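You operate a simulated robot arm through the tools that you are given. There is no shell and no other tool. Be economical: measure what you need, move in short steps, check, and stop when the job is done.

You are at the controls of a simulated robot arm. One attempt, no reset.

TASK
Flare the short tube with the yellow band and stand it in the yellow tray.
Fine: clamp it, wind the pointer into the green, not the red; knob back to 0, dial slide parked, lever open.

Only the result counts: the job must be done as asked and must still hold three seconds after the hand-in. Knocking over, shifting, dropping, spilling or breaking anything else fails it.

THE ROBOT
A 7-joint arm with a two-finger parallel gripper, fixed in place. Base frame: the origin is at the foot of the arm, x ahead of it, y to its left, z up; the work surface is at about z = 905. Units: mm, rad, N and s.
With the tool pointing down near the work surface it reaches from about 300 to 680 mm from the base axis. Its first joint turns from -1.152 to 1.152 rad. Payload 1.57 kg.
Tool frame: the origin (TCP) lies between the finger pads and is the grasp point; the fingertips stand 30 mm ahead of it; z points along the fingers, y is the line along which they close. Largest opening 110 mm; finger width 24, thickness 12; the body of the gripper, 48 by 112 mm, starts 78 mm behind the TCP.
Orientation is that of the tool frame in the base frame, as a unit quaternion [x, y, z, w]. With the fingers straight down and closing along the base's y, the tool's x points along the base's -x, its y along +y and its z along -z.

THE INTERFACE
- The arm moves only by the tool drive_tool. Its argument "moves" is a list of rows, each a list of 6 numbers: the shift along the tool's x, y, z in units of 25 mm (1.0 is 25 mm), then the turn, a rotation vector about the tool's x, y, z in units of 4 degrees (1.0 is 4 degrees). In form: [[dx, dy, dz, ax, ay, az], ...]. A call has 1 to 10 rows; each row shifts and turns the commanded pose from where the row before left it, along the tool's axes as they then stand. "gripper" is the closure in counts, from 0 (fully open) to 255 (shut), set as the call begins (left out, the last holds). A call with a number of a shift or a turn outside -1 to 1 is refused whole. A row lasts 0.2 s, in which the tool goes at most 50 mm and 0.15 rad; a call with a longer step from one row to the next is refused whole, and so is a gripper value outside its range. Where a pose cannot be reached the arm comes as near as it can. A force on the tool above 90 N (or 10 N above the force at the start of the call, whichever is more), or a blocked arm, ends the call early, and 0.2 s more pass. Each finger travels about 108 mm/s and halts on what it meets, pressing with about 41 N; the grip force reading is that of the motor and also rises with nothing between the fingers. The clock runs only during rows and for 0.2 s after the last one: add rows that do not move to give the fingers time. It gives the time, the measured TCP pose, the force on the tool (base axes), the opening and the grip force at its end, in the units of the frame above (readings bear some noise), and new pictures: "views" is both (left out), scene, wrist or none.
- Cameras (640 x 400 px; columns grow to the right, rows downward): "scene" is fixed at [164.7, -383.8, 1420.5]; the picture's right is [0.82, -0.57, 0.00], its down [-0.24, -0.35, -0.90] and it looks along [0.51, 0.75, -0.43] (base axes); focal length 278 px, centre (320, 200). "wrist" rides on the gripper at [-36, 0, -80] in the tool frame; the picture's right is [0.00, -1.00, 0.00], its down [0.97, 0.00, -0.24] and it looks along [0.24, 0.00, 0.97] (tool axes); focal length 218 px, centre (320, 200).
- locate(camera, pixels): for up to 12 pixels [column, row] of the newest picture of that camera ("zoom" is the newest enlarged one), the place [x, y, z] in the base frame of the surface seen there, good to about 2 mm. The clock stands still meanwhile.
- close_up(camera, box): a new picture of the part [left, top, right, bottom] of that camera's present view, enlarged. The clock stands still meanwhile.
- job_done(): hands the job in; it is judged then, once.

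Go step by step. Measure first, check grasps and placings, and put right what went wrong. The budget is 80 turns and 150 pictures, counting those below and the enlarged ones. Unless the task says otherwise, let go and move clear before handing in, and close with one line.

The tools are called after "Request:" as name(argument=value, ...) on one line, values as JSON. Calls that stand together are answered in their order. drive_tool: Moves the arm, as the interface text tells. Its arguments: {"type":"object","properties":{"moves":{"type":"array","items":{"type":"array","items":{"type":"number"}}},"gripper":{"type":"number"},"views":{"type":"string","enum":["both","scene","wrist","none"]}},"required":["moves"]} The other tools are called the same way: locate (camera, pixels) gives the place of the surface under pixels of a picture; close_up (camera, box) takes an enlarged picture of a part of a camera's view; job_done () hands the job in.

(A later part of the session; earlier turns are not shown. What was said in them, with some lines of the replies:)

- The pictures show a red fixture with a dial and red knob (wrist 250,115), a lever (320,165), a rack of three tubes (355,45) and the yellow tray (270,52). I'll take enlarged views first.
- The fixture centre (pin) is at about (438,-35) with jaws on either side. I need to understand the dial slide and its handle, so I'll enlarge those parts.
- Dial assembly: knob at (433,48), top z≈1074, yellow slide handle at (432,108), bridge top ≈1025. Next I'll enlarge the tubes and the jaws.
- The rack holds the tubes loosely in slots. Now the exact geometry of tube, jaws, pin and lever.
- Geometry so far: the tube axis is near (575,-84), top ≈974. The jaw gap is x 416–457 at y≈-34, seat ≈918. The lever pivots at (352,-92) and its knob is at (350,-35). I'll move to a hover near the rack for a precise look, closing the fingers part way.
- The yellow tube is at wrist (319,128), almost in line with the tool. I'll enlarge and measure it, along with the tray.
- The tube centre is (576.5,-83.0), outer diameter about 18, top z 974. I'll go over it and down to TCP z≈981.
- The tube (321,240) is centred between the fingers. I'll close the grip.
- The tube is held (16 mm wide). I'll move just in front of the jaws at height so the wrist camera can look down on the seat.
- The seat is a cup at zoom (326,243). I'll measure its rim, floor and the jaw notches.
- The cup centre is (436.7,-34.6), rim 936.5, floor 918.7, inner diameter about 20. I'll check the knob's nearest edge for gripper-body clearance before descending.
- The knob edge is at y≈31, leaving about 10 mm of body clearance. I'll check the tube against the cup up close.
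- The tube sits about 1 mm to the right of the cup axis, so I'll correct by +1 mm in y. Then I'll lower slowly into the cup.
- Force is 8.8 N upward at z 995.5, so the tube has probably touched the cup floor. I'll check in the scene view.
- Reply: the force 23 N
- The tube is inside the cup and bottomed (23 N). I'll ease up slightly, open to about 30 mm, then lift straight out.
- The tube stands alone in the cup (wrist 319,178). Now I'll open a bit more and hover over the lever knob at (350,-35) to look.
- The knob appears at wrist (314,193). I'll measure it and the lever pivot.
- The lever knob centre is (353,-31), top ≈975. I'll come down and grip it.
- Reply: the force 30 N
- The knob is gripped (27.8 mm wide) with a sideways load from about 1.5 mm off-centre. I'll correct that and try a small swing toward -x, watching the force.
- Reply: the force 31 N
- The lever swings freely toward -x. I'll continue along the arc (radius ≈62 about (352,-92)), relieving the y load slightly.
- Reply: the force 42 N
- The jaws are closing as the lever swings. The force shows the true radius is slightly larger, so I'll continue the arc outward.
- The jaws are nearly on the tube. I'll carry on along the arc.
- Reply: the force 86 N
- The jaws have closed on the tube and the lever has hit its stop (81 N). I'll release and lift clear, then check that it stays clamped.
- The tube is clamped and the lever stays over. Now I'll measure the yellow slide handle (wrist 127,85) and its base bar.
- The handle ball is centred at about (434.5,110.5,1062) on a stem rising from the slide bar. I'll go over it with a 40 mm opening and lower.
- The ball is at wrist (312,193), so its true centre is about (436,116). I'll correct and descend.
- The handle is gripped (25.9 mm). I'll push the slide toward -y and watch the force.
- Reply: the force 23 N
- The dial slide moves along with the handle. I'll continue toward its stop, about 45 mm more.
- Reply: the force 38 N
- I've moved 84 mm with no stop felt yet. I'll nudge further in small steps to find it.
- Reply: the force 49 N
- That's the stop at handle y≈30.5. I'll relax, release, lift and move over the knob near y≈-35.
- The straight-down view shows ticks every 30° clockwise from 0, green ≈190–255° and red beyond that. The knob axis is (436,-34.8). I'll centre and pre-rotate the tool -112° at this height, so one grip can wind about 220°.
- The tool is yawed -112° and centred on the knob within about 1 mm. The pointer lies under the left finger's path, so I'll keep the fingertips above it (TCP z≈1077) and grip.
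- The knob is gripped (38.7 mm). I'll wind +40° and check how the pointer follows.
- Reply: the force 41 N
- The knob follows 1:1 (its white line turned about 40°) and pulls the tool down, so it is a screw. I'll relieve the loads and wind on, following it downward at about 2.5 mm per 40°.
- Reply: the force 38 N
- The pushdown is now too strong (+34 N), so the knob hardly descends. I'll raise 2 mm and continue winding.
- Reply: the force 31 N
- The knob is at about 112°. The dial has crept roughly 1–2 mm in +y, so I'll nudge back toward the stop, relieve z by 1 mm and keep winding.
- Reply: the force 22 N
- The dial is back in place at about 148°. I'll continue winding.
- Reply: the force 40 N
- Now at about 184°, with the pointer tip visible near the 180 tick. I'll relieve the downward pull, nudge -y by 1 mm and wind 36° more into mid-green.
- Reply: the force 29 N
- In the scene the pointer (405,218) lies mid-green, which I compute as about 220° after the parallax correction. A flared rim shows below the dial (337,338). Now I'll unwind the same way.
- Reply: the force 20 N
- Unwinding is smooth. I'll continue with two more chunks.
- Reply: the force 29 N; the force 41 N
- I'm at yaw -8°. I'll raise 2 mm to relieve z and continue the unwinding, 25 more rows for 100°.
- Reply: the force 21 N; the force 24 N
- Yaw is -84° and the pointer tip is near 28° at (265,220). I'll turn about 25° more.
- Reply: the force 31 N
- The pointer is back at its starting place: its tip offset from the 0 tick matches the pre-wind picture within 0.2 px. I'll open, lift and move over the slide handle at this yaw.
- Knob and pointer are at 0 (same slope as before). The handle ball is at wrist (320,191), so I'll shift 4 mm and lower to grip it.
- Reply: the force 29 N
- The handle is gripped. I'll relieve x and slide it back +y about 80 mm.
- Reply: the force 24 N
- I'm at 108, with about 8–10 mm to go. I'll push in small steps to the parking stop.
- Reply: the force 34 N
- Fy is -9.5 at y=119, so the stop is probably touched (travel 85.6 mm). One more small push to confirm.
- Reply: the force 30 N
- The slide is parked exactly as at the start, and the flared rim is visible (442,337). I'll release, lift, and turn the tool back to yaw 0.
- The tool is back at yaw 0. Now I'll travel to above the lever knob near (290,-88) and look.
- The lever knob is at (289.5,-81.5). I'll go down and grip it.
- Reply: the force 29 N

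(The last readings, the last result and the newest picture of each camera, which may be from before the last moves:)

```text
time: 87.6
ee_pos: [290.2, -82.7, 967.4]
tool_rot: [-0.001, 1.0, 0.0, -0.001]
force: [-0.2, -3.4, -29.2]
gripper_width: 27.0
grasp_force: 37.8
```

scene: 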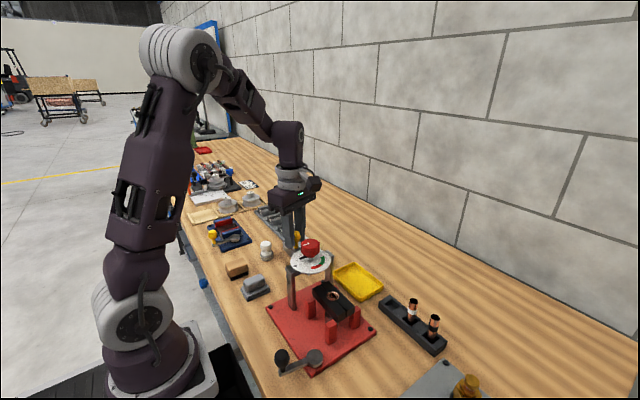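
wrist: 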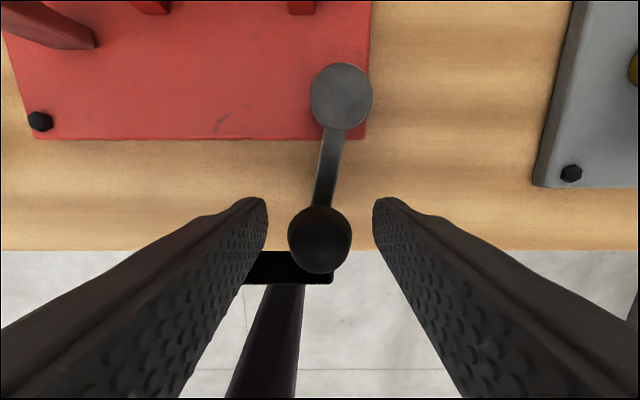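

The knob is gripped. I'll swing the lever back along the arc, the first half now.

Request:
drive_tool(moves=[[-0.088, 0.36, 0, 0, 0, 0], [-0.128, 0.324, 0, 0, 0, 0], [-0.176, 0.3, 0, 0, 0, 0], [-0.216, 0.276, 0, 0, 0, 0], [-0.248, 0.244, 0, 0, 0, 0]], views="scene")

Request:
close_up(camera="scene", box=[250, 260, 370, 380])

```text
time: 88.8
ee_pos: [312.0, -45.8, 967.9]
tool_rot: [0.0, 1.0, 0.0, -0.001]
force: [-4.2, -10.7, -5.9]
gripper_width: 27.4
grasp_force: 38.4
```

scene: 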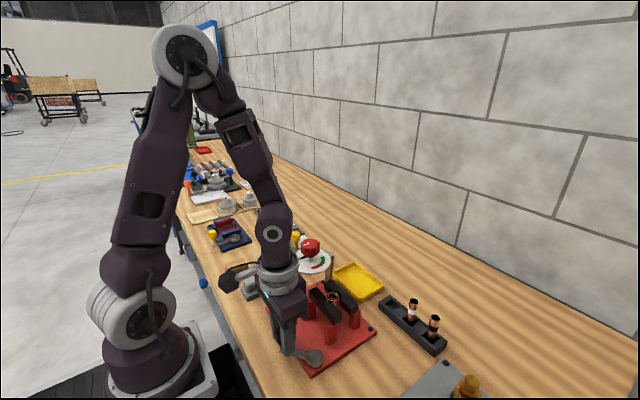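

```text
3.33 times, centred on (310, 320) of scene
```

zoom: 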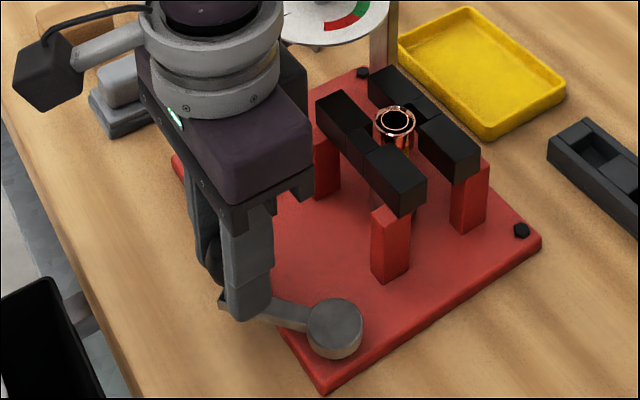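

The jaws are opening and the tube stays standing with a flared rim. I'll finish the swing.

Request:
drive_tool(moves=[[-0.284, 0.204, 0, 0, 0, 0], [-0.308, 0.164, 0, 0, 0, 0], [-0.328, 0.12, 0, 0, 0, 0], [-0.34, 0.072, 0, 0, 0, 0], [-0.348, 0.024, 0, 0, 0, 0], [-0.04, 0, 0, 0, 0, 0]], views="none")

```text
time: 90.2
ee_pos: [352.3, -31.5, 966.4]
tool_rot: [0.0, 1.0, -0.001, -0.001]
force: [-6.7, -11.0, -1.2]
gripper_width: 27.7
grasp_force: 37.8
```

Back at (352.3,-31.5), the starting place. A small extra push will tell whether this is the open stop.

Request:
drive_tool(moves=[[-0.06, 0.02, 0, 0, 0, 0], [0, 0, 0, 0, 0, 0]], views="none")

```text
time: 90.8
ee_pos: [353.8, -29.5, 966.7]
tool_rot: [0.001, 1.0, 0.0, 0.0]
force: [-3.9, -22.6, -26.3]
gripper_width: 27.4
grasp_force: 38.3
```

The lever is at its original open position. I'll release, lift straight up and move to where I can see the tube and jaws.

Request:
drive_tool(moves=[[0, 0, 0, 0, 0, 0], [0, 0, 0, 0, 0, 0], [0, 0, -1, 0, 0, 0], [0, 0, -1, 0, 0, 0], [0, 0, -1, 0, 0, 0], [0, 0, -1, 0, 0, 0], [0, 0, -1, 0, 0, 0], [-0.8, 0, -0.6, 0, 0, 0], [-0.8, 0, 0, 0, 0, 0]], gripper=140, views="both")

Request:
close_up(camera="wrist", box=[240, 80, 400, 220])

Request:
close_up(camera="scene", box=[270, 250, 390, 370])

```text
time: 92.8
ee_pos: [395.3, -29.0, 1106.9]
tool_rot: [0.0, 1.0, 0.0, 0.0]
force: [-0.1, 0.7, 0.3]
gripper_width: 49.4
grasp_force: 0.0
```

scene: 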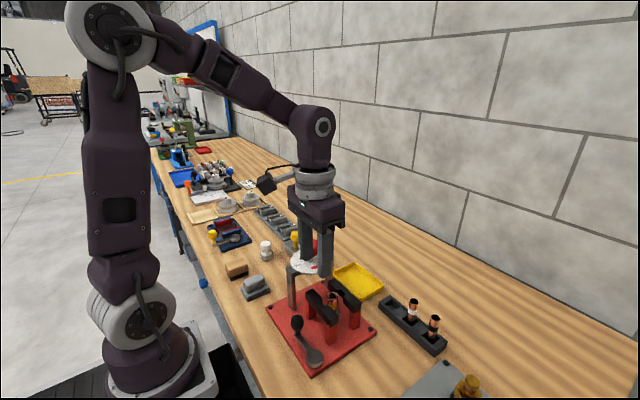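
wrist: 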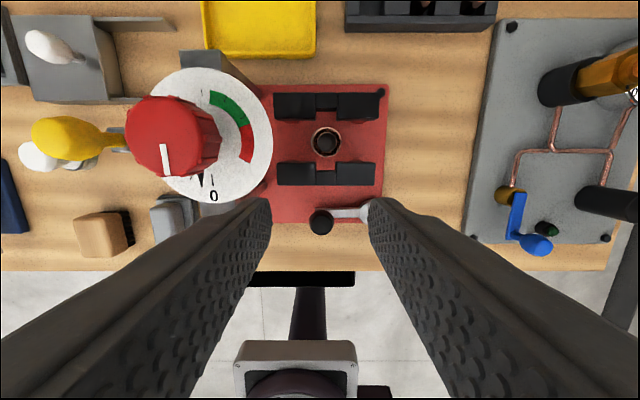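

```text
2.86 times, centred on (320, 150) of wrist
```

zoom: 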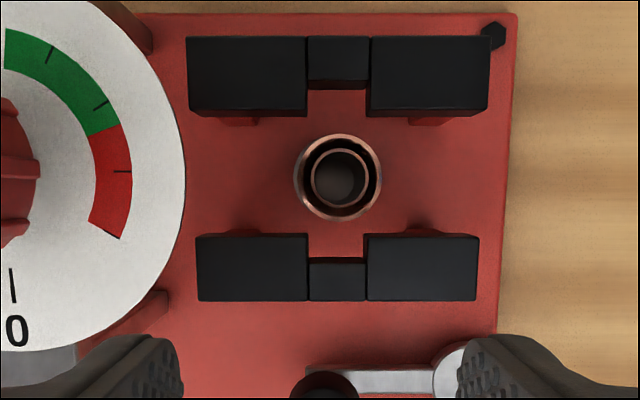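

```text
3.33 times, centred on (330, 310) of scene
```

zoom: 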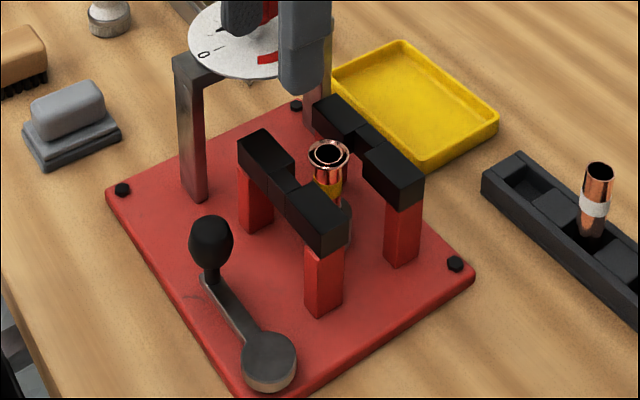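

The tube stands with a clear flare (zoom 338,177) and the lever pose matches the original. I'll measure the rim before gripping.

Request:
locate(camera="wrist", pixels=[[311.8, 142], [340.5, 142], [326.3, 128], [326.3, 156.5], [319, 142], [334, 142]])

Request:
close_up(camera="scene", box=[310, 280, 355, 325])

```text
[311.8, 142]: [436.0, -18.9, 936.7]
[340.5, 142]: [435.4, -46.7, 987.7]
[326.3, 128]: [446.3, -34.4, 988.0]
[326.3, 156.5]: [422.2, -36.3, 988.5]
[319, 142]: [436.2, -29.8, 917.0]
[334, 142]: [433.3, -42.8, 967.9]
```

```text
8.89 times, centred on (332, 302) of scene
```

zoom: 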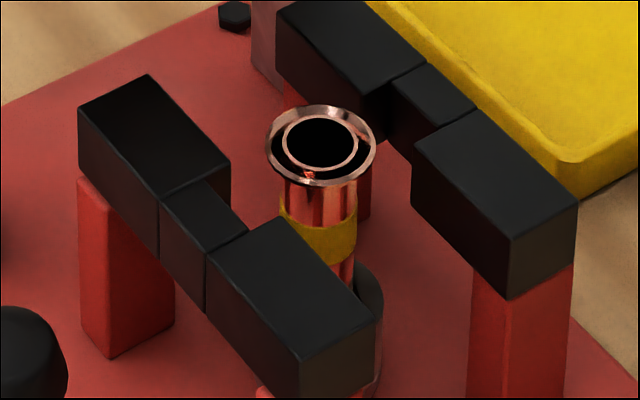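

The flare is a short flange, about 24 mm across, centred at (434.7,-35) and z 988. I'll move over it with a 35 mm opening and lower to TCP z≈990.

Request:
drive_tool(moves=[[-0.8, -0.12, 0, 0, 0, 0], [-0.78, -0.12, 0, 0, 0, 0], [0, 0, 0.8, 0, 0, 0], [0, 0, 0.8, 0, 0, 0], [0, 0, 0.8, 0, 0, 0]], gripper=175, views="wrist")

```text
time: 94.0
ee_pos: [434.7, -36.3, 1046.6]
tool_rot: [0.001, 1.0, 0.0, 0.0]
force: [0.5, -0.3, 0.1]
gripper_width: 34.5
grasp_force: 0.1
```

wrist: 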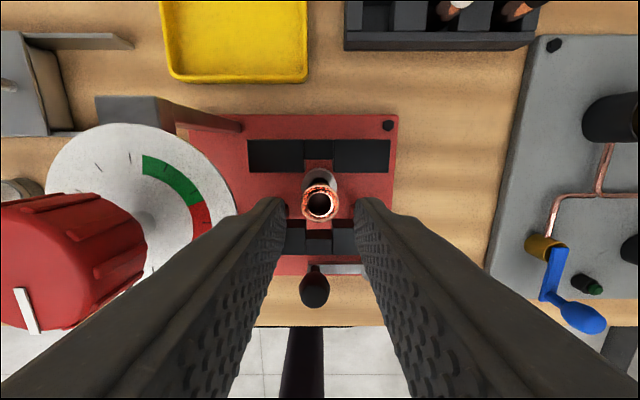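

The flange is centred between the fingers (320,203). I'll descend and close.

Request:
drive_tool(moves=[[0, 0, 0.6, 0, 0, 0], [0, 0, 0.6, 0, 0, 0], [0, 0, 0.6, 0, 0, 0], [0, 0, 0.4, 0, 0, 0]], views="none")

Request:
drive_tool(moves=[[0, 0, 0, 0, 0, 0], [0, 0, 0, 0, 0, 0], [0, 0, 0, 0, 0, 0]], gripper=255, views="both")

Request:
close_up(camera="scene", box=[290, 260, 380, 350])

```text
time: 95.0
ee_pos: [434.6, -35.7, 991.7]
tool_rot: [0.001, 1.0, 0.0, 0.0]
force: [0.3, 0.1, 0.0]
gripper_width: 34.6
grasp_force: 0.0
```

```text
time: 95.8
ee_pos: [434.6, -36.2, 990.8]
tool_rot: [0.0, 1.0, 0.0, 0.0]
force: [0.2, -0.2, -0.3]
gripper_width: 16.1
grasp_force: 31.5
```

scene: 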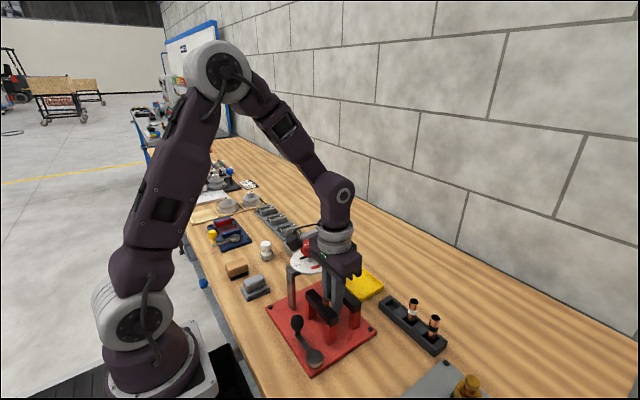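
wrist: 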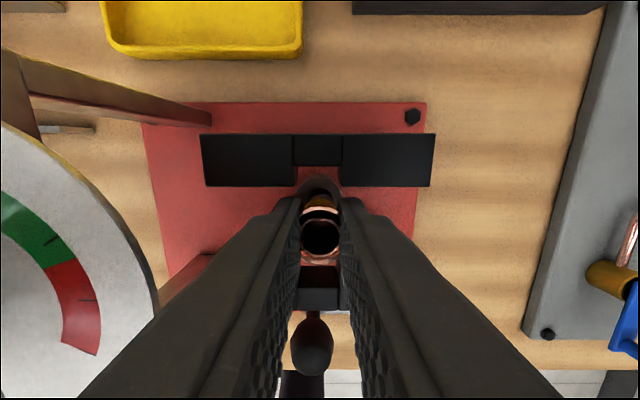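

```text
4.44 times, centred on (335, 305) of scene
```

zoom: 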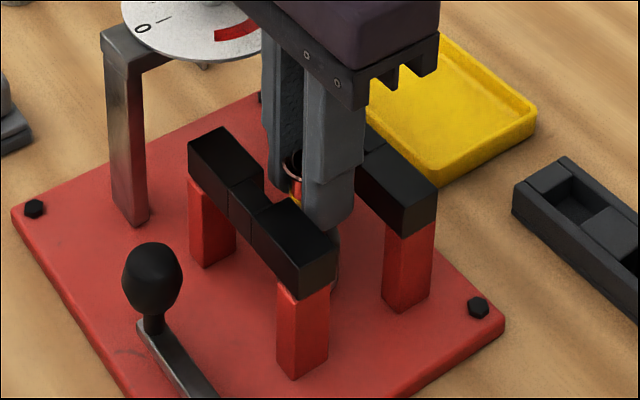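

The grip is on the tube body (16.1 mm). I'll lift high and carry it toward the tray centre (571,36), going in x first.

Request:
drive_tool(moves=[[0, 0, -0.5, 0, 0, 0], [0, 0, -1, 0, 0, 0], [0, 0, -1, 0, 0, 0], [0, 0, -1, 0, 0, 0], [0, 0, -1, 0, 0, 0], [0, 0, -1, 0, 0, 0], [0, 0, -1, 0, 0, 0], [-0.9, 0, 0, 0, 0, 0], [-0.9, 0, 0, 0, 0, 0], [-0.9, 0, 0, 0, 0, 0]], views="none")

Request:
drive_tool(moves=[[-0.9, 0.7, 0, 0, 0, 0], [-0.9, 0.7, 0, 0, 0, 0], [-0.9, 0.7, 0, 0, 0, 0], [0, 0.75, 0, 0, 0, 0], [0, 0, 1, 0, 0, 0], [0, 0, 1, 0, 0, 0], [0, 0, 1, 0, 0, 0], [0, 0, 1, 0, 0, 0], [0, 0, 1, 0, 0, 0]], views="both")

```text
time: 98.0
ee_pos: [501.4, -35.6, 1153.8]
tool_rot: [0.001, 1.0, 0.0, 0.0]
force: [0.4, -0.2, -0.7]
gripper_width: 15.9
grasp_force: 31.7
```

```text
time: 100.0
ee_pos: [566.7, 34.7, 1029.3]
tool_rot: [0.001, 1.0, 0.0, 0.0]
force: [0.4, 0.0, -0.3]
gripper_width: 16.2
grasp_force: 31.5
```

scene: 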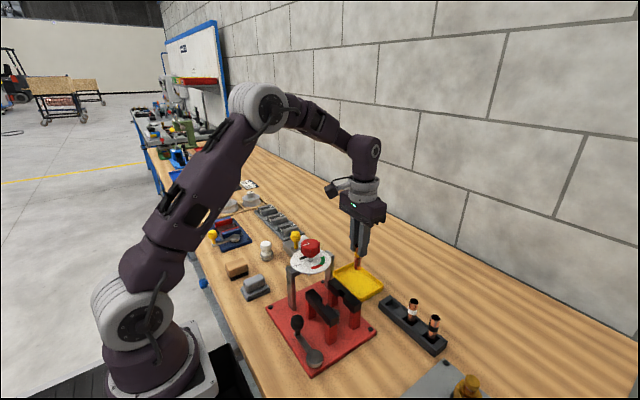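
wrist: 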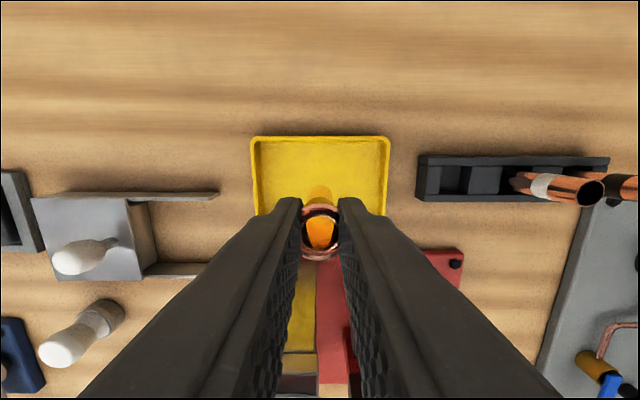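

The tube is over the tray centre at about (567,35). I'll lower gently until contact.

Request:
drive_tool(moves=[[0, 0, 0.8, 0, 0, 0], [0, 0, 0.7, 0, 0, 0], [0, 0, 0.3, 0, 0, 0], [0, 0, 0.08, 0, 0, 0], [0, 0, 0.08, 0, 0, 0], [0, 0, 0, 0, 0, 0]], views="none")

```text
time: 101.4
ee_pos: [570.9, 33.6, 981.1]
tool_rot: [0.0, 1.0, 0.0, 0.001]
force: [-0.9, -1.8, 10.5]
gripper_width: 15.9
grasp_force: 32.0
```

There's contact (10.5 N) at z 981. I'll ease a little, open and lift away.

Request:
drive_tool(moves=[[0, 0, -0.03, 0, 0, 0], [0, 0, 0, 0, 0, 0]], views="none")

Request:
drive_tool(moves=[[0, 0, 0, 0, 0, 0], [0, 0, 0, 0, 0, 0], [0, 0, 0, 0, 0, 0], [0, 0, -0.5, 0, 0, 0], [0, 0, -1, 0, 0, 0], [0, 0, -1, 0, 0, 0], [0, 0, -1, 0, 0, 0], [0, 0, -1, 0, 0, 0], [0, 0, -1, 0, 0, 0], [0, 0, -1, 0, 0, 0]], gripper=165, views="both")

Request:
close_up(camera="scene", box=[260, 220, 400, 380])

```text
time: 102.0
ee_pos: [570.6, 34.6, 980.9]
tool_rot: [0.0, 1.0, -0.001, -0.001]
force: [-0.8, -0.3, -0.1]
gripper_width: 16.4
grasp_force: 31.6
```

```text
time: 104.2
ee_pos: [567.3, 35.6, 1145.4]
tool_rot: [0.0, 1.0, 0.0, -0.001]
force: [0.3, 0.1, -0.5]
gripper_width: 38.8
grasp_force: 0.0
```

scene: 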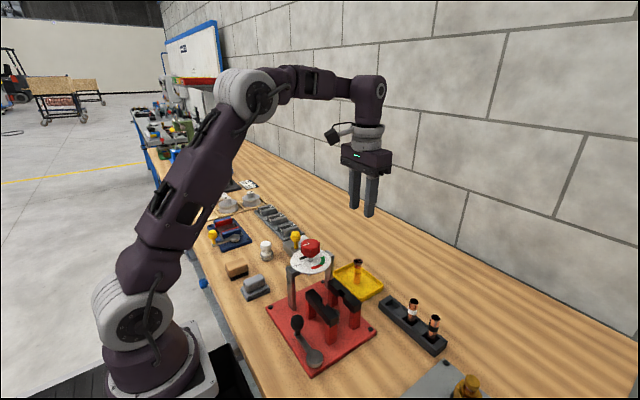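
wrist: 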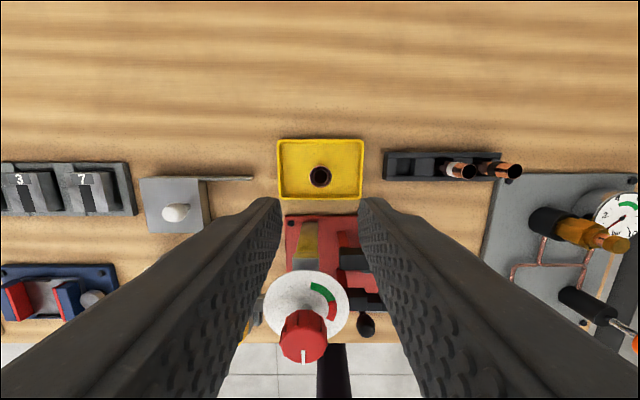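

```text
2.50 times, centred on (330, 300) of scene
```

zoom: 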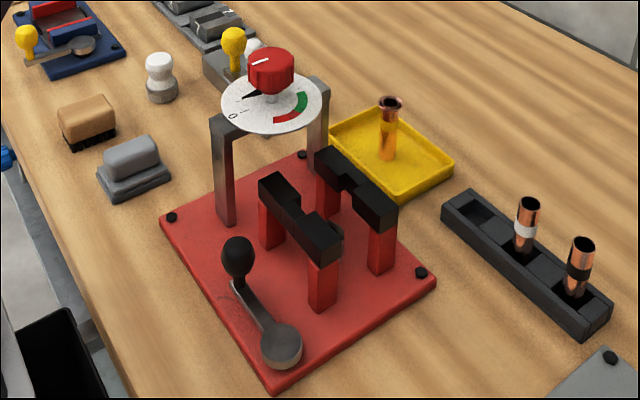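

The flared tube stands upright in the tray (zoom 388,130). The knob and pointer are at 0, the slide is parked, the lever is open, and nothing else has moved. I'm handing in.

Request:
job_done()

```text
The job is handed in.
```

The yellow-band tube is flared and stands upright in the yellow tray; the knob is back at 0, the dial slide is parked and the lever is open. I wound the pointer to about 220°, mid-green by the scene picture, and it never reached the red.
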